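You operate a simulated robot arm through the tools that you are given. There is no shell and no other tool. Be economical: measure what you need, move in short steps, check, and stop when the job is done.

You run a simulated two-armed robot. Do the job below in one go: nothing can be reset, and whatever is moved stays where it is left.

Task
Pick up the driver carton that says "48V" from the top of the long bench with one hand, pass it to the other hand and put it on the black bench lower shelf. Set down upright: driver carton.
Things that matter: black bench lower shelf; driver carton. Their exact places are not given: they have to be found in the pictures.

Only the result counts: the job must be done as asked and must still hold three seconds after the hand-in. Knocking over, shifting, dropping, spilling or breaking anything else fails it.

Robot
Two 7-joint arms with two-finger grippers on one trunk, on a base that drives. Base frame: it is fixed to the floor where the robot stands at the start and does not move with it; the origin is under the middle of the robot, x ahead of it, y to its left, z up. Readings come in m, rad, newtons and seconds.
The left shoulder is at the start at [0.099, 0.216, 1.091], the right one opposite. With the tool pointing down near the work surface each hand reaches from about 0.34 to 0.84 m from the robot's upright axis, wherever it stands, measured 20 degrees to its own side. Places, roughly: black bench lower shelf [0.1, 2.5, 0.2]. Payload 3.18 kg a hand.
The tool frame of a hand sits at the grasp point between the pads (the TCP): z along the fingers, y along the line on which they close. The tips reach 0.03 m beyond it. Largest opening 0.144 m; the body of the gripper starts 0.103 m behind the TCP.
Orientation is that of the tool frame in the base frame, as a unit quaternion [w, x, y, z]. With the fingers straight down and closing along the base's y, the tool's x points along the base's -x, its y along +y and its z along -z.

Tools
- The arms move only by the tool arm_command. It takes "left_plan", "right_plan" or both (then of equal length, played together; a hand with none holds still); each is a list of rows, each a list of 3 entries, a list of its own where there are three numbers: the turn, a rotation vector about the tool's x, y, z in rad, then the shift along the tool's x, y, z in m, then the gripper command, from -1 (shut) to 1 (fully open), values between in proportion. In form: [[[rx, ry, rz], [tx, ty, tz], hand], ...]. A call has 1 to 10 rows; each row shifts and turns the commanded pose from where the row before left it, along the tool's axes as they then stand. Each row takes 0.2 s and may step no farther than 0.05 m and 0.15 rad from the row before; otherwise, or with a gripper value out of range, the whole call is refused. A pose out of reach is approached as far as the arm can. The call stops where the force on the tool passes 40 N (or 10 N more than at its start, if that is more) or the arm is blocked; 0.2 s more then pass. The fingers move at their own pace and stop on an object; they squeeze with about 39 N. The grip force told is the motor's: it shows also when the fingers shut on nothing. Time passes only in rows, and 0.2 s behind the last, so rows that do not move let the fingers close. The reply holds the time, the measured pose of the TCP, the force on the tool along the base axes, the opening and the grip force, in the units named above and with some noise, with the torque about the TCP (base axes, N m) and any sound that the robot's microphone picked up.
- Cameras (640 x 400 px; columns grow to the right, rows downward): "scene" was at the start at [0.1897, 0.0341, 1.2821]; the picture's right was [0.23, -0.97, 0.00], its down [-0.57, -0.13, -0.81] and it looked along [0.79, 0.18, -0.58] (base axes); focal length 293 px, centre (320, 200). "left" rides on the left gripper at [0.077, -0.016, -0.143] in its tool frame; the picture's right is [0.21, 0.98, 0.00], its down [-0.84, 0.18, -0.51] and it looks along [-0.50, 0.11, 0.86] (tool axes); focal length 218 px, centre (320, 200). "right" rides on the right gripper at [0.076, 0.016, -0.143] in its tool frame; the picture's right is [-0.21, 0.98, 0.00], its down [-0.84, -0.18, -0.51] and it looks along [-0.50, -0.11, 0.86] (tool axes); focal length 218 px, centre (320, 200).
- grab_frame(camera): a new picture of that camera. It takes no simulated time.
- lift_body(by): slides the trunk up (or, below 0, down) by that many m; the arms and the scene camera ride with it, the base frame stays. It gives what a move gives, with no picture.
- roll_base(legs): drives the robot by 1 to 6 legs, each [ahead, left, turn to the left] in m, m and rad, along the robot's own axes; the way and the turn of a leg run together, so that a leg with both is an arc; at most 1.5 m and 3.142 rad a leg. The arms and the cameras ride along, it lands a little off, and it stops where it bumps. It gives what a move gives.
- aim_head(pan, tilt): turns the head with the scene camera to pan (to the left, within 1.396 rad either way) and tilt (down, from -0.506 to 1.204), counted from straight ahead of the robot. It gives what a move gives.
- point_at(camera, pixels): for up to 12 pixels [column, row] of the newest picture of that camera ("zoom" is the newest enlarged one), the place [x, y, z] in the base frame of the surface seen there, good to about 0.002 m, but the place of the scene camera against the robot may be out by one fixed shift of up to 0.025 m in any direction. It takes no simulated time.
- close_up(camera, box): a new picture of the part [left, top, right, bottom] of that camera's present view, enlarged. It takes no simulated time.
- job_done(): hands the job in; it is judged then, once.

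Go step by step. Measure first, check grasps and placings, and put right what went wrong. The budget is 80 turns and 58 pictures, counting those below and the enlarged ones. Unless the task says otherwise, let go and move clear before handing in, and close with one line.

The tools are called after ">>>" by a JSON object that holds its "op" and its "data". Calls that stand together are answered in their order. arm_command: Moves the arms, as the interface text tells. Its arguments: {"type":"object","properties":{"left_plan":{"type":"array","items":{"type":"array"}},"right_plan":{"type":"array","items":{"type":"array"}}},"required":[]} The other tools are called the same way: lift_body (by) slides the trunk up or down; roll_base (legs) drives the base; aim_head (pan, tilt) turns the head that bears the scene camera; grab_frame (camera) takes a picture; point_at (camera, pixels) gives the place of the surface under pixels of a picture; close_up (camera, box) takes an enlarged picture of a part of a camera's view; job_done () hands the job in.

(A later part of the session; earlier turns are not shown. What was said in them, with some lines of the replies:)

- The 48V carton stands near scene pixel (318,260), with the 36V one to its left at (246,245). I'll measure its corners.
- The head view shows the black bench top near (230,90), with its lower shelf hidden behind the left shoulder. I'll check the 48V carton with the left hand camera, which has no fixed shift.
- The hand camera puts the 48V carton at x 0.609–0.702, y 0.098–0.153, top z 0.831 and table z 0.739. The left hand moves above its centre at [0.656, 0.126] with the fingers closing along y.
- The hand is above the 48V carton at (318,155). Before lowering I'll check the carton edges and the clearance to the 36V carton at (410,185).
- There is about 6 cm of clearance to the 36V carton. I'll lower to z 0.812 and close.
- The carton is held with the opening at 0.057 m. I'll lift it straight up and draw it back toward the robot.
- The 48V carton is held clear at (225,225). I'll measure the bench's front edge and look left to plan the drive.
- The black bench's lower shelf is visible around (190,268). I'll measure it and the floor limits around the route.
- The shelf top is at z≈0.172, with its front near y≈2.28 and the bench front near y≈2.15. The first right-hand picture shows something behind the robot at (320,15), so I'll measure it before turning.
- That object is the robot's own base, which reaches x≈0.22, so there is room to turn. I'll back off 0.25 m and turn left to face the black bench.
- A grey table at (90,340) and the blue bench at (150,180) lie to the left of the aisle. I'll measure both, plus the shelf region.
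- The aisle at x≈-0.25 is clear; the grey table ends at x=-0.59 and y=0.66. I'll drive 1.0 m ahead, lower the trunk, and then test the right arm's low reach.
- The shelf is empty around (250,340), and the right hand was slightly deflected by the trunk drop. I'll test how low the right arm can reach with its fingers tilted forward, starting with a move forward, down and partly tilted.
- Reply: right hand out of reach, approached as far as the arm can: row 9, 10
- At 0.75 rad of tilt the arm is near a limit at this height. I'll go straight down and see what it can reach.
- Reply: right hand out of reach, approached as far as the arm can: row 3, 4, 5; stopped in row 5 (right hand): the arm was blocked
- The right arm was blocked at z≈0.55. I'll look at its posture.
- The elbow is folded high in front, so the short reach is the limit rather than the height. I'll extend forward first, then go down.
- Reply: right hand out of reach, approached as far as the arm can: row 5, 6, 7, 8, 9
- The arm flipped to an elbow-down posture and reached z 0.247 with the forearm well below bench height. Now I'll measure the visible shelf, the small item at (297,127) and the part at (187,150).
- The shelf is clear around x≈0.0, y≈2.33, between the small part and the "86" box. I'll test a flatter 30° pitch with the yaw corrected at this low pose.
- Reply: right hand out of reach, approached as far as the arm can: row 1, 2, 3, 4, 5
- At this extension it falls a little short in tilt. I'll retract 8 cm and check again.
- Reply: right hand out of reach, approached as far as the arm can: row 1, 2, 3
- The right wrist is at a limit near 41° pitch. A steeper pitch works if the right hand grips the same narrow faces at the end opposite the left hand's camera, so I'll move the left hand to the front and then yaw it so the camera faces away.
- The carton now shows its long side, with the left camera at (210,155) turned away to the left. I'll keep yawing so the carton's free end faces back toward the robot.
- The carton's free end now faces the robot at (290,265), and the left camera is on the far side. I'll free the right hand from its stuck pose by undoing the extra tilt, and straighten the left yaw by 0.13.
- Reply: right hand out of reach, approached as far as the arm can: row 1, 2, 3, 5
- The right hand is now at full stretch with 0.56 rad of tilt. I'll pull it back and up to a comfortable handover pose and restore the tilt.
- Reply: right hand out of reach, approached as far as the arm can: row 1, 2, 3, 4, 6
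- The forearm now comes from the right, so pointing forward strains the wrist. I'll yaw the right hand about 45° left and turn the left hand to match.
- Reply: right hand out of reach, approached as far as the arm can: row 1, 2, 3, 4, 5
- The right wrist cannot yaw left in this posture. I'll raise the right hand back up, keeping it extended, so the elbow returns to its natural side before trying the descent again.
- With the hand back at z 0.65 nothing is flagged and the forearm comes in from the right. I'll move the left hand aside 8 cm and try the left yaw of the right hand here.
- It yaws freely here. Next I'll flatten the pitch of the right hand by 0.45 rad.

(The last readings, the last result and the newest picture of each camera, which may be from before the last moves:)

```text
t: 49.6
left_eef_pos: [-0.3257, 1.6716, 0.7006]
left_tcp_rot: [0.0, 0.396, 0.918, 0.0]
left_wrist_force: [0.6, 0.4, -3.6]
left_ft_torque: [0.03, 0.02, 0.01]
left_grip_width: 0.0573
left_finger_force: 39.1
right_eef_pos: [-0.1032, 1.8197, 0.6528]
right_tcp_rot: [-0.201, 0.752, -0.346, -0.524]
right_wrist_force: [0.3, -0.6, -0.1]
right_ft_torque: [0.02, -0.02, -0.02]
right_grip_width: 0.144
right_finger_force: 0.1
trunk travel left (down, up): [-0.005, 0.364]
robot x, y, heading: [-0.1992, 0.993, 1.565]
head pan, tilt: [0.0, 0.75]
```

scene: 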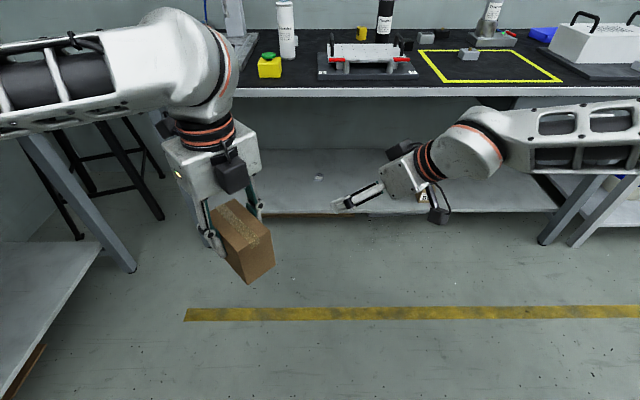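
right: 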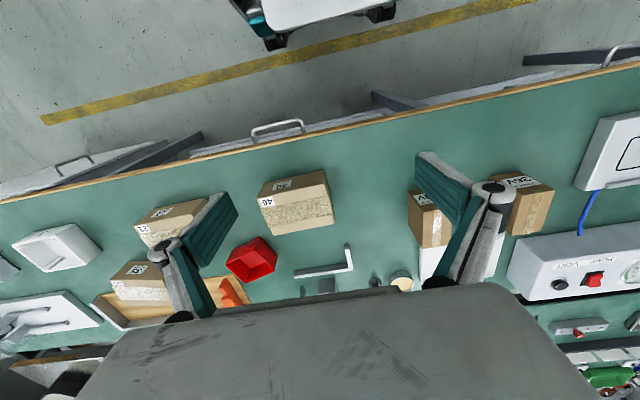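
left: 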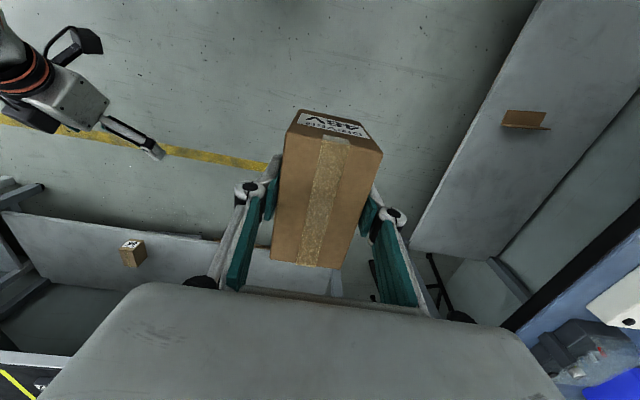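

The hand is now 22° below horizontal, pointing forward-left, with no strain. I'll test the descent with this orientation.

>>> {"op": "arm_command", "data": {"right_plan": [[[0, 0, 0], [0.0417, -0.0027, 0.0167], 1], [[0, 0, 0], [0.0417, -0.0027, 0.0167], 1], [[0, 0, 0], [0.0417, -0.0027, 0.0167], 1], [[0, 0, 0], [0.0417, -0.0027, 0.0167], 1], [[0, 0, 0], [0.0417, -0.0027, 0.0167], 1], [[0, 0, 0], [0.0417, -0.0027, 0.0167], 1], [[0, 0, 0], [0.0417, -0.0027, 0.0167], 1], [[0, 0, 0], [0.0417, -0.0027, 0.0167], 1], [[0, 0, 0], [0.0417, -0.0027, 0.0167], 1]]}}

>>> {"op": "grab_frame", "data": {"camera": "scene"}}

```text
t: 51.6
left_eef_pos: [-0.3256, 1.6726, 0.6996]
left_tcp_rot: [0.001, 0.397, 0.918, 0.001]
left_wrist_force: [-1.4, 0.1, -2.7]
left_ft_torque: [-0.02, 0.03, -0.04]
left_grip_width: 0.0573
left_finger_force: 39.0
right_eef_pos: [-0.1071, 1.8148, 0.2894]
right_tcp_rot: [-0.201, 0.752, -0.347, -0.524]
right_wrist_force: [0.4, 0.3, 0.4]
right_ft_torque: [0.02, 0.0, 0.02]
right_grip_width: 0.1443
right_finger_force: 0.0
right hand out of reach, approached as far as the arm can: row 9
trunk travel left (down, up): [-0.005, 0.364]
robot x, y, heading: [-0.197, 0.9906, 1.561]
head pan, tilt: [0.0, 0.75]
```

```text
33 pictures are left
```

scene: 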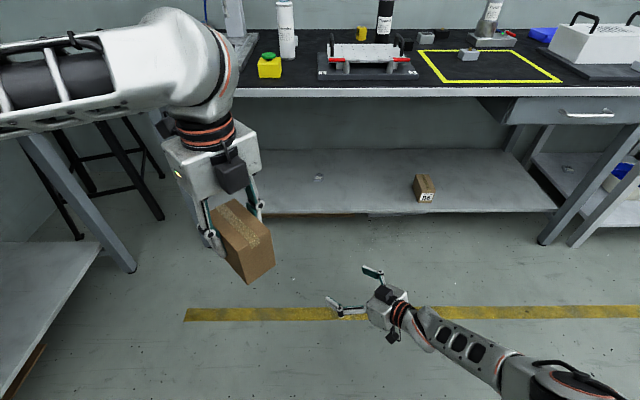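

That is a natural, straight posture at z 0.289, limited only by reach. I'll retract 9 cm and go down another 8 cm to confirm the placing height.

>>> {"op": "arm_command", "data": {"right_plan": [[[0, 0, 0], [0.014, 0.031, -0.03], 1], [[0, 0, 0], [0.014, 0.031, -0.03], 1], [[0, 0, 0], [0.037, -0.0024, 0.0148], 1], [[0, 0, 0], [0.037, -0.0024, 0.0148], 1], [[0, 0, 0], [0, 0, 0], 1]]}}

```text
t: 52.8
left_eef_pos: [-0.3257, 1.6714, 0.7006]
left_tcp_rot: [0.0, 0.396, 0.918, 0.0]
left_wrist_force: [-0.3, -0.4, -2.2]
left_ft_torque: [0.02, -0.01, 0.01]
left_grip_width: 0.0574
left_finger_force: 38.6
right_eef_pos: [-0.1097, 1.7245, 0.2185]
right_tcp_rot: [-0.201, 0.752, -0.346, -0.524]
right_wrist_force: [-0.3, 0.1, -0.5]
right_ft_torque: [-0.01, 0.03, -0.03]
right_grip_width: 0.1439
right_finger_force: 0.0
right hand out of reach, approached as far as the arm can: row 4
trunk travel left (down, up): [-0.005, 0.364]
robot x, y, heading: [-0.2004, 0.9916, 1.563]
head pan, tilt: [0.0, 0.75]
```

The right hand reaches z 0.2185 at 0.73 m ahead, and the left hand's yaw already matches its pointing direction. Now I'll bring the right hand up for the handover and stage the left hand in front of it.

>>> {"op": "arm_command", "data": {"left_plan": [[[0, 0, 0], [0.011, 0.04, 0.022], -1], [[0, 0, 0], [0.011, 0.04, 0.022], -1], [[0, 0, 0], [0.011, 0.041, 0.022], -1], [[0, 0, 0], [0, 0, 0], -1], [[0, 0, 0], [0, 0, 0], -1], [[0, 0, 0], [0, 0, 0], -1], [[0, 0, 0], [0, 0, 0], -1], [[0, 0, 0], [0, 0, 0], -1], [[0, 0, 0], [0, 0, 0], -1]], "right_plan": [[[0, 0, 0], [0, 0, 0], 1], [[0, 0, 0], [0, 0, 0], 1], [[0, 0, 0], [0, 0, 0], 1], [[0, 0, 0], [-0.041, 0.0027, -0.0165], 1], [[0, 0, 0], [-0.041, 0.0027, -0.0165], 1], [[0, 0, 0], [-0.041, 0.0027, -0.0165], 1], [[0, 0, 0], [-0.041, 0.0027, -0.0165], 1], [[0, 0, 0], [-0.041, 0.0027, -0.0165], 1], [[0, 0, 0], [-0.041, 0.0027, -0.0165], 1]]}}

>>> {"op": "grab_frame", "data": {"camera": "scene"}}

```text
t: 54.8
left_eef_pos: [-0.259, 1.7796, 0.6351]
left_tcp_rot: [0.0, 0.396, 0.918, -0.001]
left_wrist_force: [-0.6, 0.7, -3.2]
left_ft_torque: [0.01, 0.02, -0.02]
left_grip_width: 0.0573
left_finger_force: 38.7
right_eef_pos: [-0.1079, 1.7231, 0.4845]
right_tcp_rot: [-0.201, 0.752, -0.347, -0.523]
right_wrist_force: [-0.1, -0.2, -0.6]
right_ft_torque: [-0.01, 0.01, -0.01]
right_grip_width: 0.1439
right_finger_force: 0.0
trunk travel left (down, up): [-0.005, 0.364]
robot x, y, heading: [-0.1949, 0.9923, 1.564]
head pan, tilt: [0.0, 0.75]
```

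```text
32 pictures are left
```

scene: 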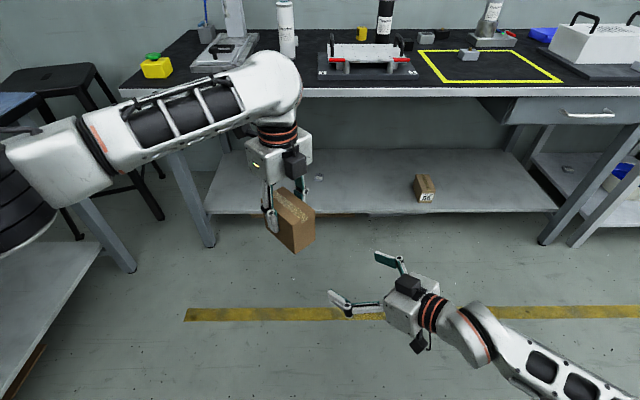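

Both hands are clear of each other. I'll shift the right hand to the meeting pose about 12 cm behind the carton.

>>> {"op": "arm_command", "data": {"right_plan": [[[0, 0, 0], [-0.0322, 0.0268, -0.0191], 1], [[0, 0, 0], [-0.0322, 0.0268, -0.0191], 1], [[0, 0, 0], [-0.0322, 0.0268, -0.0191], 1], [[0, 0, 0], [0, 0, 0], 1]]}}

>>> {"op": "grab_frame", "data": {"camera": "right"}}

>>> {"op": "grab_frame", "data": {"camera": "scene"}}

```text
t: 55.8
left_eef_pos: [-0.2598, 1.779, 0.6351]
left_tcp_rot: [-0.001, 0.396, 0.918, 0.0]
left_wrist_force: [-0.7, -0.3, -3.9]
left_ft_torque: [0.0, 0.02, -0.01]
left_grip_width: 0.0571
left_finger_force: 39.6
right_eef_pos: [-0.1108, 1.673, 0.5756]
right_tcp_rot: [-0.198, 0.752, -0.345, -0.525]
right_wrist_force: [-0.1, -0.4, -1.0]
right_ft_torque: [-0.02, 0.02, -0.01]
right_grip_width: 0.1442
right_finger_force: 0.1
right hand out of reach, approached as far as the arm can: row 2, 3
trunk travel left (down, up): [-0.005, 0.364]
robot x, y, heading: [-0.1989, 0.9924, 1.559]
head pan, tilt: [0.0, 0.75]
```

```text
31 pictures are left
```

right: 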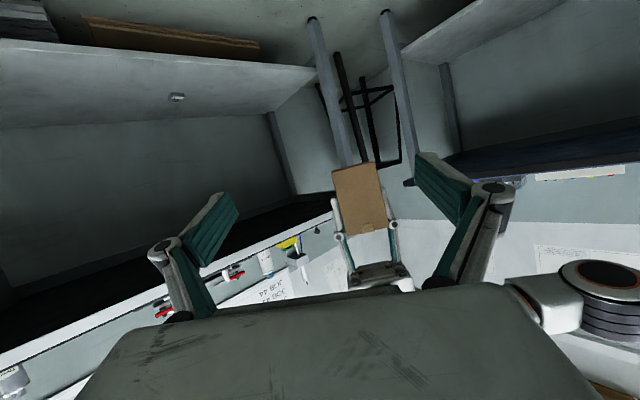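

```text
30 pictures are left
```

scene: 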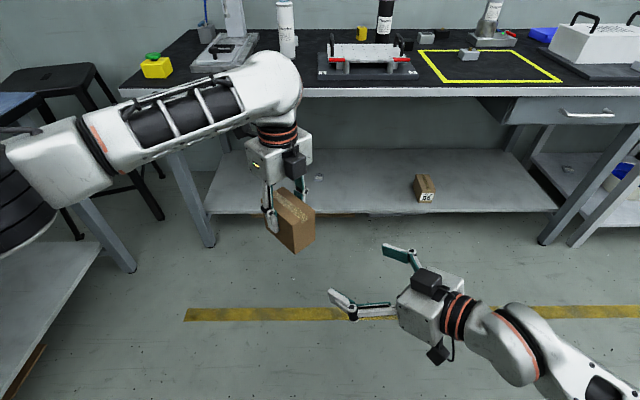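

The right hand stops at [-0.111, 1.673, 0.576], which is fine as a fixed receiving pose. The left hand lines up laterally and brings the carton 9 cm toward the open right fingers.

>>> {"op": "arm_command", "data": {"left_plan": [[[0, 0, 0], [0, 0.035, 0.0255], -1], [[0, 0, 0], [-0.045, 0, 0], -1], [[0, 0, 0], [-0.045, 0, 0], -1], [[0, 0, 0], [0, 0, 0], -1]]}}

>>> {"op": "grab_frame", "data": {"camera": "right"}}

>>> {"op": "grab_frame", "data": {"camera": "scene"}}

```text
t: 56.8
left_eef_pos: [-0.173, 1.7356, 0.607]
left_tcp_rot: [0.001, 0.397, 0.918, 0.0]
left_wrist_force: [0.0, -0.2, -3.0]
left_ft_torque: [0.0, 0.0, -0.02]
left_grip_width: 0.0573
left_finger_force: 39.4
right_eef_pos: [-0.1109, 1.6736, 0.5751]
right_tcp_rot: [-0.198, 0.752, -0.345, -0.525]
right_wrist_force: [-0.4, 0.2, 0.0]
right_ft_torque: [0.01, -0.02, 0.0]
right_grip_width: 0.1444
right_finger_force: 0.0
trunk travel left (down, up): [-0.005, 0.364]
robot x, y, heading: [-0.2007, 0.9928, 1.566]
head pan, tilt: [0.0, 0.75]
```

```text
29 pictures are left
```

right: 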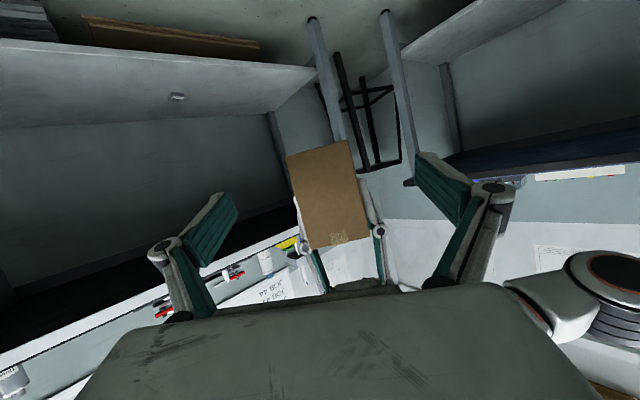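

```text
28 pictures are left
```

scene: 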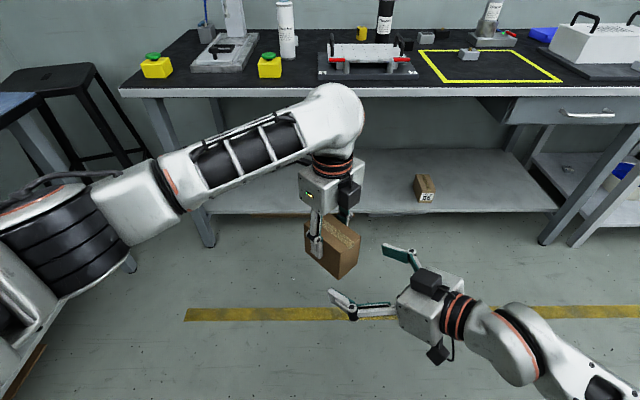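

The carton is about 7 cm short of the receiving position, and the right hand is rolled about 4° relative to it. I'll correct that roll and measure the carton face corners seen by the right camera.

>>> {"op": "point_at", "data": {"camera": "right", "pixels": [[291, 161], [346, 145], [366, 234], [316, 243], [328, 195], [215, 222], [450, 195]]}}

>>> {"op": "arm_command", "data": {"right_plan": [[[0, 0, -0.069], [0, 0, 0], 1], [[0, 0, 0], [0, 0, 0], 1]]}}

```text
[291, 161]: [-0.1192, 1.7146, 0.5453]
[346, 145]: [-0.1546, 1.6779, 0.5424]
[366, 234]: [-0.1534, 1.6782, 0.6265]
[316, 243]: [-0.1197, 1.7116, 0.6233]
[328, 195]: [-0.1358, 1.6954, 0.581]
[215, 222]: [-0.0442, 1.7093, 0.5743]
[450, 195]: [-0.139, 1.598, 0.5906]
```

```text
t: 57.4
left_eef_pos: [-0.171, 1.7367, 0.6084]
left_tcp_rot: [-0.001, 0.397, 0.918, -0.001]
left_wrist_force: [-0.2, -0.4, -2.5]
left_ft_torque: [0.02, -0.03, -0.01]
left_grip_width: 0.0576
left_finger_force: 39.1
right_eef_pos: [-0.1105, 1.6744, 0.5759]
right_tcp_rot: [-0.198, 0.752, -0.345, -0.525]
right_wrist_force: [-0.9, 0.0, 0.0]
right_ft_torque: [-0.01, 0.01, 0.01]
right_grip_width: 0.1441
right_finger_force: 0.0
right hand out of reach, approached as far as the arm can: row 1
trunk travel left (down, up): [-0.005, 0.364]
robot x, y, heading: [-0.1959, 0.9888, 1.559]
head pan, tilt: [0.0, 0.75]
```

The right hand is at a joint limit there. I'll ease it slightly forward and down and apply the roll correction in that place.

>>> {"op": "arm_command", "data": {"right_plan": [[[0, 0, 0], [0.0262, -0.0157, 0.0263], 1], [[0, 0, -0.069], [0, 0, 0], 1], [[0, 0, 0], [0, 0, 0], 1]]}}

```text
t: 58.2
left_eef_pos: [-0.1739, 1.7364, 0.6079]
left_tcp_rot: [0.0, 0.396, 0.918, 0.0]
left_wrist_force: [-0.4, 0.6, -2.7]
left_ft_torque: [-0.01, -0.01, 0.04]
left_grip_width: 0.0571
left_finger_force: 38.9
right_eef_pos: [-0.1133, 1.6944, 0.5401]
right_tcp_rot: [-0.217, 0.764, -0.319, -0.517]
right_wrist_force: [0.1, 0.0, -1.1]
right_ft_torque: [-0.02, 0.02, 0.01]
right_grip_width: 0.1439
right_finger_force: 0.0
trunk travel left (down, up): [-0.005, 0.364]
robot x, y, heading: [-0.1971, 0.9904, 1.557]
head pan, tilt: [0.0, 0.75]
```

The roll is corrected. The left hand now makes the last move, 3 cm in, 3.4 cm down and 1.7 cm sideways.

>>> {"op": "arm_command", "data": {"left_plan": [[[0, 0, 0], [0, 0.017, 0.034], -1], [[0, 0, 0], [-0.03, 0, 0], -1], [[0, 0, 0], [0, 0, 0], -1]]}}

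>>> {"op": "grab_frame", "data": {"camera": "right"}}

>>> {"op": "close_up", "data": {"camera": "scene", "box": [240, 130, 500, 370]}}

```text
t: 59.0
left_eef_pos: [-0.1409, 1.7287, 0.5737]
left_tcp_rot: [0.0, 0.396, 0.918, 0.0]
left_wrist_force: [-0.7, -0.1, -2.7]
left_ft_torque: [0.04, 0.01, -0.01]
left_grip_width: 0.0573
left_finger_force: 38.9
right_eef_pos: [-0.1121, 1.6947, 0.5405]
right_tcp_rot: [-0.216, 0.764, -0.319, -0.518]
right_wrist_force: [0.7, -0.4, -0.3]
right_ft_torque: [0.0, -0.04, -0.01]
right_grip_width: 0.1439
right_finger_force: 0.1
trunk travel left (down, up): [-0.005, 0.364]
robot x, y, heading: [-0.1998, 0.9898, 1.562]
head pan, tilt: [0.0, 0.75]
```

```text
27 pictures are left
```

right: 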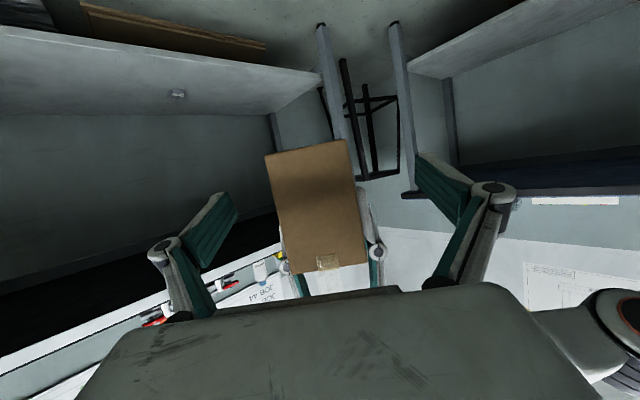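

```text
1.67 times, centred on (370, 250) of scene
```

zoom: 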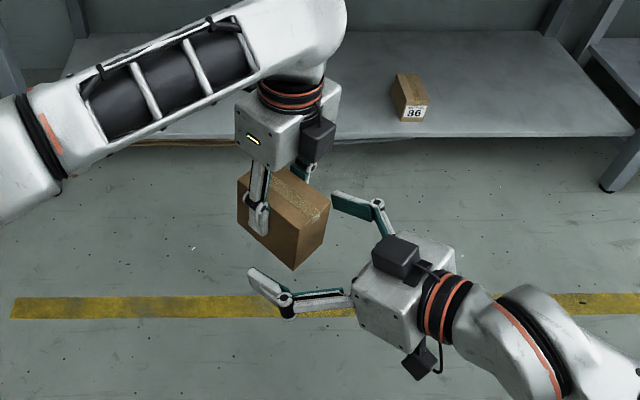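

The carton sits between the right fingers' lines at (320,210). I'll measure the face and the pad tips before closing.

>>> {"op": "point_at", "data": {"camera": "right", "pixels": [[268, 160], [345, 146], [362, 255], [298, 266], [318, 205], [225, 205], [430, 165], [372, 245]]}}

```text
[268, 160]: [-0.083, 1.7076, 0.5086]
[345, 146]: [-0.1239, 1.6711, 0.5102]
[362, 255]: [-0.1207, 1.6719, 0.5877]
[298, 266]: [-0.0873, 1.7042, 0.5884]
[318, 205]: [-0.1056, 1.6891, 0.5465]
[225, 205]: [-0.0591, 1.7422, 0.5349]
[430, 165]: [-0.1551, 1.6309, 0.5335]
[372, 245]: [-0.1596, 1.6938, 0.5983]
```

The face is centred within 2 mm and the pads overlap about 4 cm. I'll back the left hand off 5 mm for finger clearance, then close the right hand.

>>> {"op": "arm_command", "data": {"left_plan": [[[0, 0, 0], [0.005, -0.002, 0], -1], [[0, 0, 0], [0, 0, 0], -1], [[0, 0, 0], [0, 0, 0], -1], [[0, 0, 0], [0, 0, 0], -1], [[0, 0, 0], [0, 0, 0], -1], [[0, 0, 0], [0, 0, 0], -1]], "right_plan": [[[0, 0, 0], [0, 0, 0], 1], [[0, 0, 0], [0, 0, 0], -1], [[0, 0, 0], [0, 0, 0], -1], [[0, 0, 0], [0, 0, 0], -1], [[0, 0, 0], [0, 0, 0], -1], [[0, 0, 0], [0, 0, 0], -1]]}}

>>> {"op": "grab_frame", "data": {"camera": "right"}}

```text
t: 60.4
left_eef_pos: [-0.1458, 1.7294, 0.5736]
left_tcp_rot: [0.0, 0.396, 0.918, 0.0]
left_wrist_force: [-10.0, -7.4, -2.0]
left_ft_torque: [-0.11, 0.2, -0.03]
left_grip_width: 0.0572
left_finger_force: 38.7
right_eef_pos: [-0.1122, 1.6944, 0.5391]
right_tcp_rot: [-0.217, 0.764, -0.32, -0.517]
right_wrist_force: [8.8, 6.8, 0.4]
right_ft_torque: [-0.14, 0.1, -0.58]
right_grip_width: 0.0573
right_finger_force: 39.2
trunk travel left (down, up): [-0.005, 0.364]
robot x, y, heading: [-0.1961, 0.9971, 1.56]
head pan, tilt: [0.0, 0.75]
```

```text
25 pictures are left
```

right: 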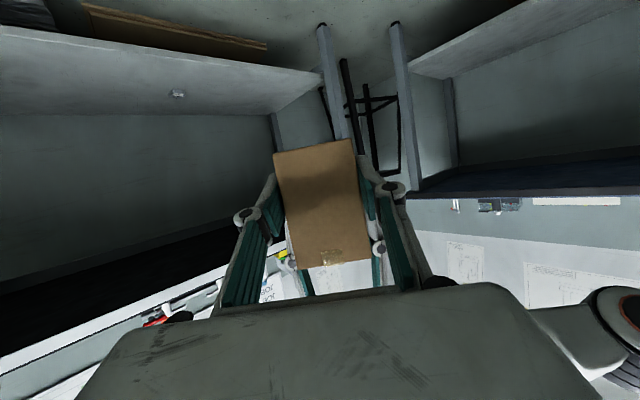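

The right hand has it with an opening of 0.0573 and 39 N. I'll open the left fingers moderately and lift the left hand straight up.

>>> {"op": "arm_command", "data": {"left_plan": [[[0, 0, 0], [0, 0, 0], 0.2], [[0, 0, 0], [0, 0, 0], 0.2], [[0, 0, 0], [0, 0, -0.02], 0.2], [[0, 0, 0], [0, 0, -0.035], 0.2], [[0, 0, 0], [0, 0, -0.045], 0.2], [[0, 0, 0], [0, 0, -0.045], 0.2]]}}

>>> {"op": "grab_frame", "data": {"camera": "scene"}}

```text
t: 61.8
left_eef_pos: [-0.144, 1.7295, 0.7197]
left_tcp_rot: [0.0, 0.397, 0.918, 0.0]
left_wrist_force: [-1.0, -1.0, -0.7]
left_ft_torque: [0.01, -0.01, -0.01]
left_grip_width: 0.0866
left_finger_force: 0.0
right_eef_pos: [-0.1118, 1.6934, 0.5396]
right_tcp_rot: [-0.216, 0.764, -0.318, -0.518]
right_wrist_force: [-0.7, -0.1, -0.3]
right_ft_torque: [-0.06, -0.11, -0.02]
right_grip_width: 0.0575
right_finger_force: 39.0
trunk travel left (down, up): [-0.005, 0.364]
robot x, y, heading: [-0.1962, 0.9896, 1.559]
head pan, tilt: [0.0, 0.75]
```

```text
24 pictures are left
```

scene: 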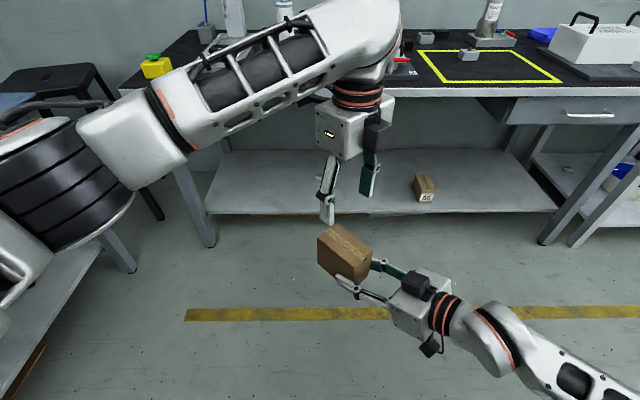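

The right hand holds the carton alone at (345,250). I'll draw the left arm back and up near the body, away from the bench.

>>> {"op": "arm_command", "data": {"left_plan": [[[0, 0, 0], [0, 0, -0.045], 0.2], [[0, 0, 0], [0, -0.048, -0.01], 0.2], [[0, 0, 0], [0, -0.048, -0.01], 0.2], [[0, 0, 0], [0, -0.048, -0.01], 0.2], [[0, 0, 0], [0, -0.048, -0.01], 0.2], [[0, 0, 0], [0, -0.048, -0.01], 0.2], [[0, 0, 0], [0, -0.048, -0.01], 0.2], [[0, 0, 0], [0, -0.048, -0.01], 0.2], [[0, 0, 0], [0, -0.048, -0.01], 0.2], [[0, 0, 0], [0, -0.048, -0.01], 0.2]]}}

>>> {"op": "grab_frame", "data": {"camera": "scene"}}

```text
t: 64.0
left_eef_pos: [-0.4519, 1.4471, 0.8287]
left_tcp_rot: [0.0, 0.396, 0.918, 0.001]
left_wrist_force: [-0.3, 0.7, -0.7]
left_ft_torque: [0.0, 0.02, 0.02]
left_grip_width: 0.0865
left_finger_force: 0.0
left hand out of reach, approached as far as the arm can: row 10
right_eef_pos: [-0.1123, 1.6932, 0.5399]
right_tcp_rot: [-0.216, 0.764, -0.32, -0.517]
right_wrist_force: [-0.3, 0.5, -4.3]
right_ft_torque: [-0.11, -0.05, -0.01]
right_grip_width: 0.0575
right_finger_force: 38.8
trunk travel left (down, up): [-0.005, 0.364]
robot x, y, heading: [-0.2006, 0.988, 1.561]
head pan, tilt: [0.0, 0.75]
```

```text
23 pictures are left
```

scene: 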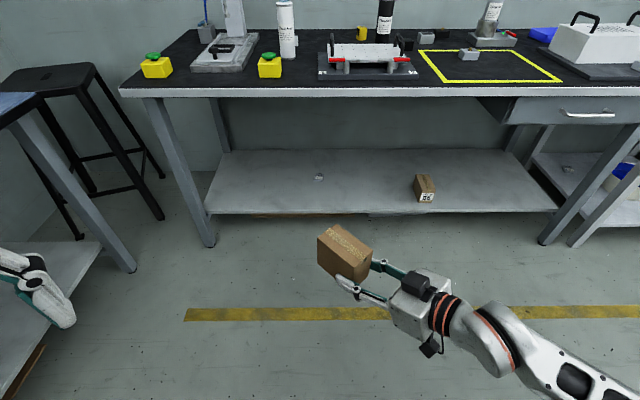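

The path is clear. I'll lift the left hand 9 cm more, lower the right hand to z≈0.40, and measure the shelf's front edge and neighbouring items.

>>> {"op": "arm_command", "data": {"left_plan": [[[0, 0, 0], [0, 0, -0.045], 0.2], [[0, 0, 0], [0, 0, -0.045], 0.2], [[0, 0, 0], [0, 0, 0], 0.2]], "right_plan": [[[0, 0, 0], [0.0433, 0, 0.0174], -1], [[0, 0, 0], [0.0433, 0, 0.0174], -1], [[0, 0, 0], [0.0433, 0, 0.0174], -1]]}}

>>> {"op": "point_at", "data": {"camera": "scene", "pixels": [[300, 207], [300, 211], [300, 213], [360, 206], [360, 210], [400, 208], [319, 177], [421, 186], [427, 200], [300, 92], [350, 190], [345, 250]]}}

```text
t: 64.8
left_eef_pos: [-0.434, 1.4753, 0.845]
left_tcp_rot: [0.0, 0.397, 0.918, 0.0]
left_wrist_force: [-0.5, -0.1, 0.2]
left_ft_torque: [-0.03, 0.01, 0.0]
left_grip_width: 0.0862
left_finger_force: 0.1
left hand out of reach, approached as far as the arm can: row 1, 2
right_eef_pos: [-0.1131, 1.6932, 0.4018]
right_tcp_rot: [-0.216, 0.764, -0.32, -0.517]
right_wrist_force: [0.7, 0.0, -1.7]
right_ft_torque: [-0.08, -0.09, 0.01]
right_grip_width: 0.0572
right_finger_force: 39.0
trunk travel left (down, up): [-0.005, 0.364]
robot x, y, heading: [-0.1976, 0.9904, 1.561]
head pan, tilt: [0.0, 0.75]
```

```text
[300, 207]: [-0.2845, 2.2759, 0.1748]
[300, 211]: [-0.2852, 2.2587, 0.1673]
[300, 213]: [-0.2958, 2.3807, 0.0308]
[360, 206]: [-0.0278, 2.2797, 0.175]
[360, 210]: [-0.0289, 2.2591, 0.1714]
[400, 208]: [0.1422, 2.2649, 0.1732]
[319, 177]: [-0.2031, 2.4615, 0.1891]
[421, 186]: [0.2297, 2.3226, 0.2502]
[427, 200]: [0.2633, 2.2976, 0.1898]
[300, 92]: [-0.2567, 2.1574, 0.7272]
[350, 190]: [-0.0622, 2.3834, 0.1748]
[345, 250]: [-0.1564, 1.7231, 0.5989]
```

The shelf edge is at y≈2.272 and z≈0.171 after correction. The left hand can't fold further, so I'll check the bench-top items it would pass over and see where the left arm is.

>>> {"op": "point_at", "data": {"camera": "scene", "pixels": [[268, 75], [268, 55], [157, 73], [155, 57], [205, 68], [285, 45], [320, 75], [200, 30]]}}

>>> {"op": "aim_head", "data": {"pan": 0.6, "tilt": 0.55}}

>>> {"op": "grab_frame", "data": {"camera": "scene"}}

```text
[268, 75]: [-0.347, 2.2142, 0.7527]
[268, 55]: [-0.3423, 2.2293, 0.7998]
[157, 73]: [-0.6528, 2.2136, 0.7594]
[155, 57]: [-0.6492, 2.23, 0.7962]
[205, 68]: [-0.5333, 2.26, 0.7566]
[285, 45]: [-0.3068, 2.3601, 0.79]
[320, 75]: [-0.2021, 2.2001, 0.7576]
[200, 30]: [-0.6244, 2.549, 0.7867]
```

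```text
t: 65.8
left_eef_pos: [-0.4337, 1.475, 0.8458]
left_tcp_rot: [0.001, 0.397, 0.918, 0.0]
left_wrist_force: [0.7, 0.8, 0.7]
left_ft_torque: [-0.01, 0.02, 0.0]
left_grip_width: 0.0865
left_finger_force: 0.1
right_eef_pos: [-0.1125, 1.6926, 0.401]
right_tcp_rot: [-0.216, 0.764, -0.32, -0.517]
right_wrist_force: [-0.1, 0.4, -2.8]
right_ft_torque: [-0.08, -0.08, -0.01]
right_grip_width: 0.0575
right_finger_force: 38.5
trunk travel left (down, up): [-0.005, 0.364]
robot x, y, heading: [-0.1965, 0.9932, 1.561]
head pan, tilt: [0.6, 0.55]
```

```text
22 pictures are left
```

scene: 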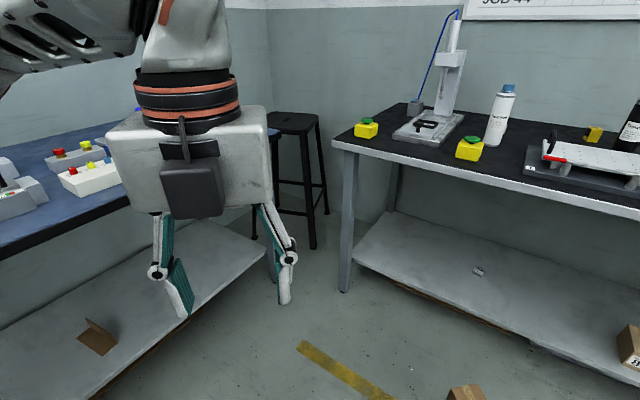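

The bench-top items start at y≥2.21, so the left hand, which will end near y 2.10 and above 0.81, stays clear. I'll drive 0.62 m ahead and 0.08 m right so the carton goes over the shelf at z≈0.37.

>>> {"op": "roll_base", "data": {"legs": [[0.4, -0.08, 0], [0.22, 0, 0]]}}

>>> {"op": "aim_head", "data": {"pan": 0.0, "tilt": 0.95}}

>>> {"op": "grab_frame", "data": {"camera": "scene"}}

>>> {"op": "grab_frame", "data": {"camera": "right"}}

```text
t: 69.7
left_eef_pos: [-0.3424, 2.0949, 0.8451]
left_tcp_rot: [0.0, 0.4, 0.917, -0.001]
left_wrist_force: [-0.9, -0.6, -0.2]
left_ft_torque: [0.01, 0.0, 0.0]
left_grip_width: 0.0864
left_finger_force: 0.0
right_eef_pos: [-0.0193, 2.3102, 0.4002]
right_tcp_rot: [-0.218, 0.763, -0.322, -0.517]
right_wrist_force: [0.6, 0.0, -2.7]
right_ft_torque: [-0.05, -0.07, 0.0]
right_grip_width: 0.0574
right_finger_force: 39.1
trunk travel left (down, up): [-0.005, 0.364]
robot x, y, heading: [-0.1074, 1.6083, 1.557]
head pan, tilt: [0.6, 0.55]
```

```text
t: 70.7
left_eef_pos: [-0.3417, 2.0948, 0.8445]
left_tcp_rot: [0.0, 0.4, 0.917, 0.001]
left_wrist_force: [0.9, 0.2, -0.3]
left_ft_torque: [0.01, 0.01, 0.01]
left_grip_width: 0.0863
left_finger_force: 0.1
right_eef_pos: [-0.0204, 2.31, 0.4015]
right_tcp_rot: [-0.219, 0.762, -0.323, -0.517]
right_wrist_force: [-0.1, -0.4, -3.5]
right_ft_torque: [-0.11, -0.11, -0.02]
right_grip_width: 0.0573
right_finger_force: 39.3
trunk travel left (down, up): [-0.005, 0.364]
robot x, y, heading: [-0.1081, 1.6071, 1.551]
head pan, tilt: [0.0, 0.949]
```

```text
21 pictures are left
```

scene: 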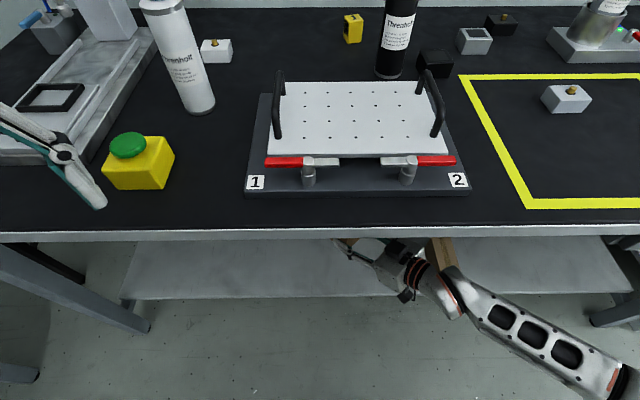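

```text
20 pictures are left
```

right: 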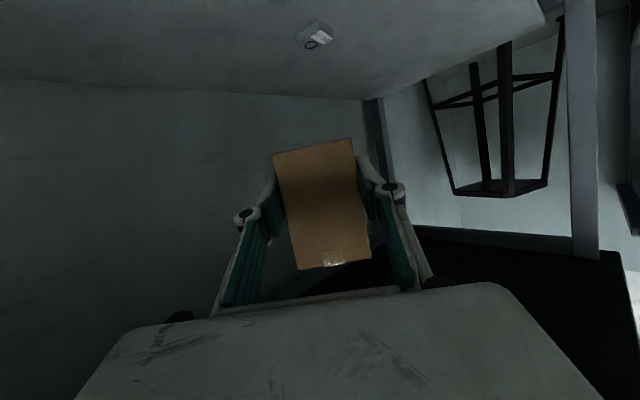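

The carton is above the empty shelf area, and the "86" box is well to the right behind the arm. I'll go 1.6 cm forward and lower to just above the shelf.

>>> {"op": "arm_command", "data": {"right_plan": [[[0, 0, 0], [-0.0043, -0.011, 0.0107], -1], [[0, 0, 0], [0.0418, 0, 0.0167], -1], [[0, 0, 0], [0.0418, 0, 0.0167], -1], [[0, 0, 0], [0.0418, 0, 0.0167], -1], [[0, 0, 0], [0.0372, 0, 0.0148], -1], [[0, 0, 0], [0, 0, 0], -1]]}}

>>> {"op": "grab_frame", "data": {"camera": "right"}}

```text
t: 72.1
left_eef_pos: [-0.3429, 2.095, 0.8455]
left_tcp_rot: [0.0, 0.401, 0.916, 0.001]
left_wrist_force: [-0.6, 0.5, -0.5]
left_ft_torque: [0.03, -0.03, 0.04]
left_grip_width: 0.0862
left_finger_force: 0.0
right_eef_pos: [-0.0187, 2.3277, 0.2279]
right_tcp_rot: [-0.218, 0.762, -0.322, -0.518]
right_wrist_force: [0.0, 0.8, -3.3]
right_ft_torque: [-0.08, -0.06, 0.02]
right_grip_width: 0.0574
right_finger_force: 39.4
trunk travel left (down, up): [-0.005, 0.364]
robot x, y, heading: [-0.107, 1.6089, 1.555]
head pan, tilt: [0.0, 0.949]
```

```text
19 pictures are left
```

right: 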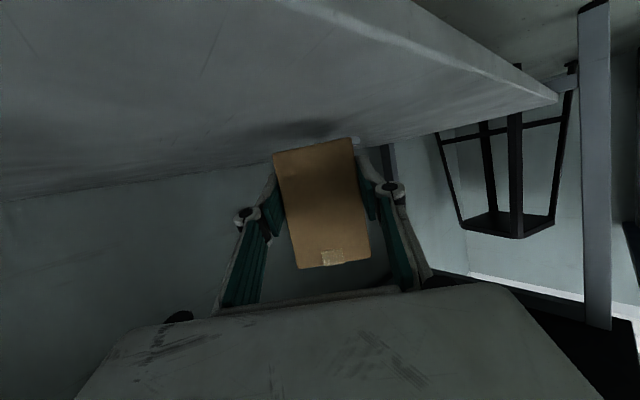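

The hand is at z 0.228 with no strain and about 2 cm to go. I'll measure the carton's bottom edge and the shelf from the right camera.

>>> {"op": "point_at", "data": {"camera": "right", "pixels": [[277, 158], [347, 142], [366, 250], [303, 263], [250, 110], [320, 110], [380, 110], [480, 65], [490, 95], [320, 60]]}}

```text
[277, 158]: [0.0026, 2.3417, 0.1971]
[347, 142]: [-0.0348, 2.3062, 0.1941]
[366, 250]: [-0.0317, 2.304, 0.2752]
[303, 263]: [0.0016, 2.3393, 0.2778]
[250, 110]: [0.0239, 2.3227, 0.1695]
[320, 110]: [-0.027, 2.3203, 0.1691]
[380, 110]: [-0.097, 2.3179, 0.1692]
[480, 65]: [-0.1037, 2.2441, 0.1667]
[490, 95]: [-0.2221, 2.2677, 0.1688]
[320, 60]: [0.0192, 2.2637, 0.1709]
```

The shelf is at z 0.169 with its front edge at about y 2.25, and the carton bottom is about 2.4 cm above it. I'll shift back 1.5 cm to keep the wrist camera off the edge and lower 1.8 cm.

>>> {"op": "arm_command", "data": {"right_plan": [[[0, 0, 0], [0.004, 0.0104, -0.01], -1], [[0, 0, 0], [0.0084, 0, 0.0033], -1], [[0, 0, 0], [0.0084, 0, 0.0033], -1], [[0, 0, 0], [0, 0, 0], -1]]}}

>>> {"op": "grab_frame", "data": {"camera": "right"}}

```text
t: 73.1
left_eef_pos: [-0.343, 2.0945, 0.8453]
left_tcp_rot: [0.0, 0.4, 0.917, 0.001]
left_wrist_force: [-0.1, -0.6, 0.1]
left_ft_torque: [-0.02, 0.03, 0.01]
left_grip_width: 0.0865
left_finger_force: 0.0
right_eef_pos: [-0.02, 2.3117, 0.208]
right_tcp_rot: [-0.218, 0.763, -0.322, -0.516]
right_wrist_force: [-0.1, 0.2, -3.5]
right_ft_torque: [-0.13, -0.09, 0.0]
right_grip_width: 0.0574
right_finger_force: 39.2
trunk travel left (down, up): [-0.005, 0.364]
robot x, y, heading: [-0.1069, 1.6107, 1.552]
head pan, tilt: [0.0, 0.949]
```

```text
18 pictures are left
```

right: 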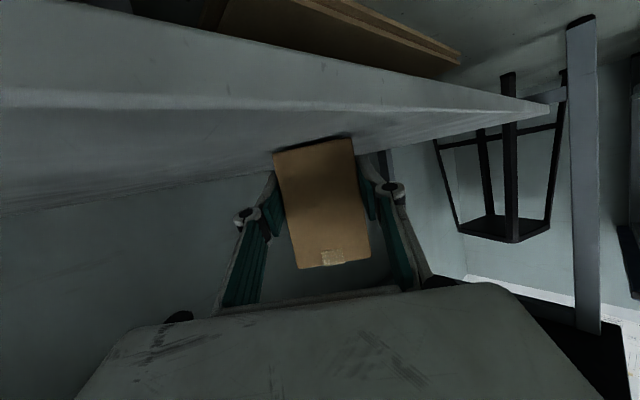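

Now only a few millimetres remain above the shelf and the force is still just the carton's weight. I'll creep down 4 mm.

>>> {"op": "arm_command", "data": {"right_plan": [[[0, 0, 0], [0.0019, 0, 0.0007], -1], [[0, 0, 0], [0.0019, 0, 0.0007], -1], [[0, 0, 0], [0, 0, 0], -1]]}}

>>> {"op": "point_at", "data": {"camera": "right", "pixels": [[277, 157], [312, 147], [348, 141], [300, 125], [240, 135], [330, 110], [330, 103], [470, 105]]}}

```text
t: 73.9
left_eef_pos: [-0.3424, 2.0951, 0.8461]
left_tcp_rot: [0.0, 0.4, 0.916, 0.001]
left_wrist_force: [-0.5, 0.0, 0.4]
left_ft_torque: [-0.01, -0.02, 0.01]
left_grip_width: 0.0862
left_finger_force: 0.1
right_eef_pos: [-0.0207, 2.3121, 0.2055]
right_tcp_rot: [-0.218, 0.763, -0.322, -0.517]
right_wrist_force: [2.8, -4.5, 5.3]
right_ft_torque: [-0.42, -0.02, 0.12]
right_grip_width: 0.0575
right_finger_force: 39.4
trunk travel left (down, up): [-0.005, 0.364]
robot x, y, heading: [-0.1081, 1.6085, 1.552]
head pan, tilt: [0.0, 0.949]
```

```text
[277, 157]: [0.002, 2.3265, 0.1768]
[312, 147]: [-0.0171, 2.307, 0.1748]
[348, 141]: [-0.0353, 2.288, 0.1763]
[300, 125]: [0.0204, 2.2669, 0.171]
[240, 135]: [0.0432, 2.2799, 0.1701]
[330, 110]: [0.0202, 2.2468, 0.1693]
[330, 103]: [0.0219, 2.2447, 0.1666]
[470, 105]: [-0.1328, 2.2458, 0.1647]
```

Contact: the vertical force went from −3.5 to +5.3 N, so the carton stands on the shelf. I'll release and back the hand out along its fingers.

>>> {"op": "arm_command", "data": {"right_plan": [[[0, 0, 0], [0, 0, 0], 0.0], [[0, 0, 0], [0, 0, 0], 0.4], [[0, 0, 0], [0, 0, 0], 0.4], [[0, 0, 0], [0, 0, -0.02], 0.4], [[0, 0, 0], [0, 0, -0.03], 0.4], [[0, 0, 0], [0, 0, -0.03], 0.4]]}}

>>> {"op": "grab_frame", "data": {"camera": "right"}}

```text
t: 75.3
left_eef_pos: [-0.3425, 2.0944, 0.845]
left_tcp_rot: [0.0, 0.4, 0.917, 0.001]
left_wrist_force: [-0.2, -0.2, -0.4]
left_ft_torque: [-0.01, 0.02, -0.02]
left_grip_width: 0.0864
left_finger_force: 0.1
right_eef_pos: [0.0324, 2.2584, 0.2345]
right_tcp_rot: [-0.218, 0.762, -0.322, -0.518]
right_wrist_force: [-0.2, -0.4, -0.1]
right_ft_torque: [-0.02, -0.01, -0.01]
right_grip_width: 0.101
right_finger_force: 0.1
trunk travel left (down, up): [-0.005, 0.364]
robot x, y, heading: [-0.1097, 1.6087, 1.556]
head pan, tilt: [0.0, 0.949]
```

```text
17 pictures are left
```

right: 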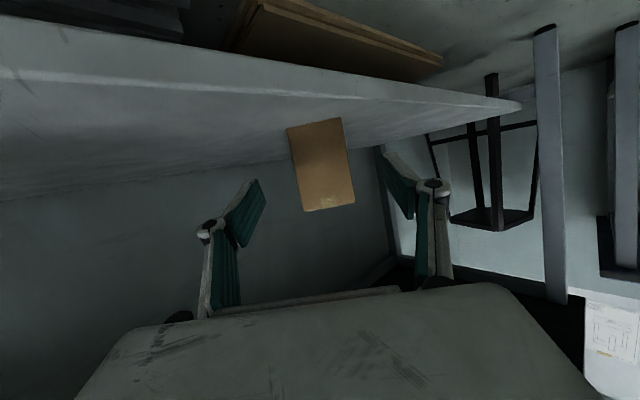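

The carton is standing free and upright at (322,165). I'll back the base off 0.35 m and look at the result.

>>> {"op": "roll_base", "data": {"legs": [[-0.4, 0, 0]]}}

>>> {"op": "aim_head", "data": {"pan": 0.0, "tilt": 0.75}}

>>> {"op": "close_up", "data": {"camera": "scene", "box": [160, 60, 560, 310]}}

```text
t: 77.8
left_eef_pos: [-0.3489, 1.6944, 0.8451]
left_tcp_rot: [0.0, 0.399, 0.917, 0.0]
left_wrist_force: [-0.8, -0.8, 0.2]
left_ft_torque: [0.01, -0.01, 0.04]
left_grip_width: 0.0864
left_finger_force: 0.1
right_eef_pos: [0.0249, 1.8587, 0.2345]
right_tcp_rot: [-0.217, 0.763, -0.32, -0.518]
right_wrist_force: [0.5, 1.1, 0.0]
right_ft_torque: [0.0, 0.01, 0.01]
right_grip_width: 0.1008
right_finger_force: 0.1
trunk travel left (down, up): [-0.005, 0.364]
robot x, y, heading: [-0.1154, 1.2094, 1.557]
head pan, tilt: [0.0, 0.949]
```

```text
t: 78.5
left_eef_pos: [-0.348, 1.6942, 0.8451]
left_tcp_rot: [0.0, 0.399, 0.917, 0.001]
left_wrist_force: [0.0, 0.3, 0.2]
left_ft_torque: [0.01, 0.02, 0.0]
left_grip_width: 0.0864
left_finger_force: 0.1
right_eef_pos: [0.0237, 1.8591, 0.2334]
right_tcp_rot: [-0.216, 0.764, -0.32, -0.517]
right_wrist_force: [1.2, 0.3, 0.0]
right_ft_torque: [0.02, 0.0, 0.01]
right_grip_width: 0.1007
right_finger_force: 0.1
trunk travel left (down, up): [-0.005, 0.364]
robot x, y, heading: [-0.1148, 1.2108, 1.557]
head pan, tilt: [0.0, 0.75]
```

```text
1.60 times, centred on (360, 185) of scene
```

zoom: 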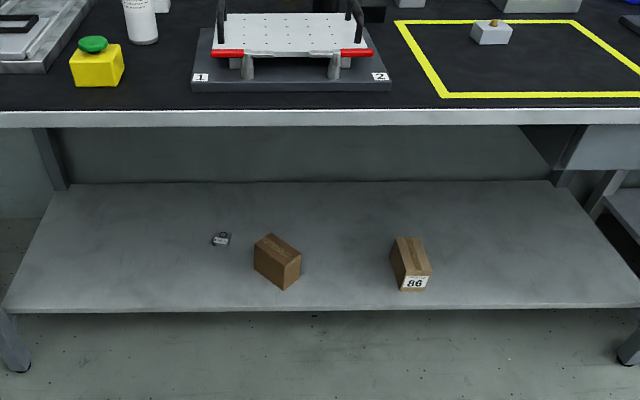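

The carton stands upright on the lower shelf at zoom pixel (277,262). The small part and the "86" box have not moved and both hands are clear, so I'm handing in.

>>> {"op": "job_done", "data": {}}

```text
The job is handed in.
```

The 48V driver carton was picked up with the left hand, passed to the right hand, and now stands upright on the black bench lower shelf; nothing else there or on the bench above looks disturbed.
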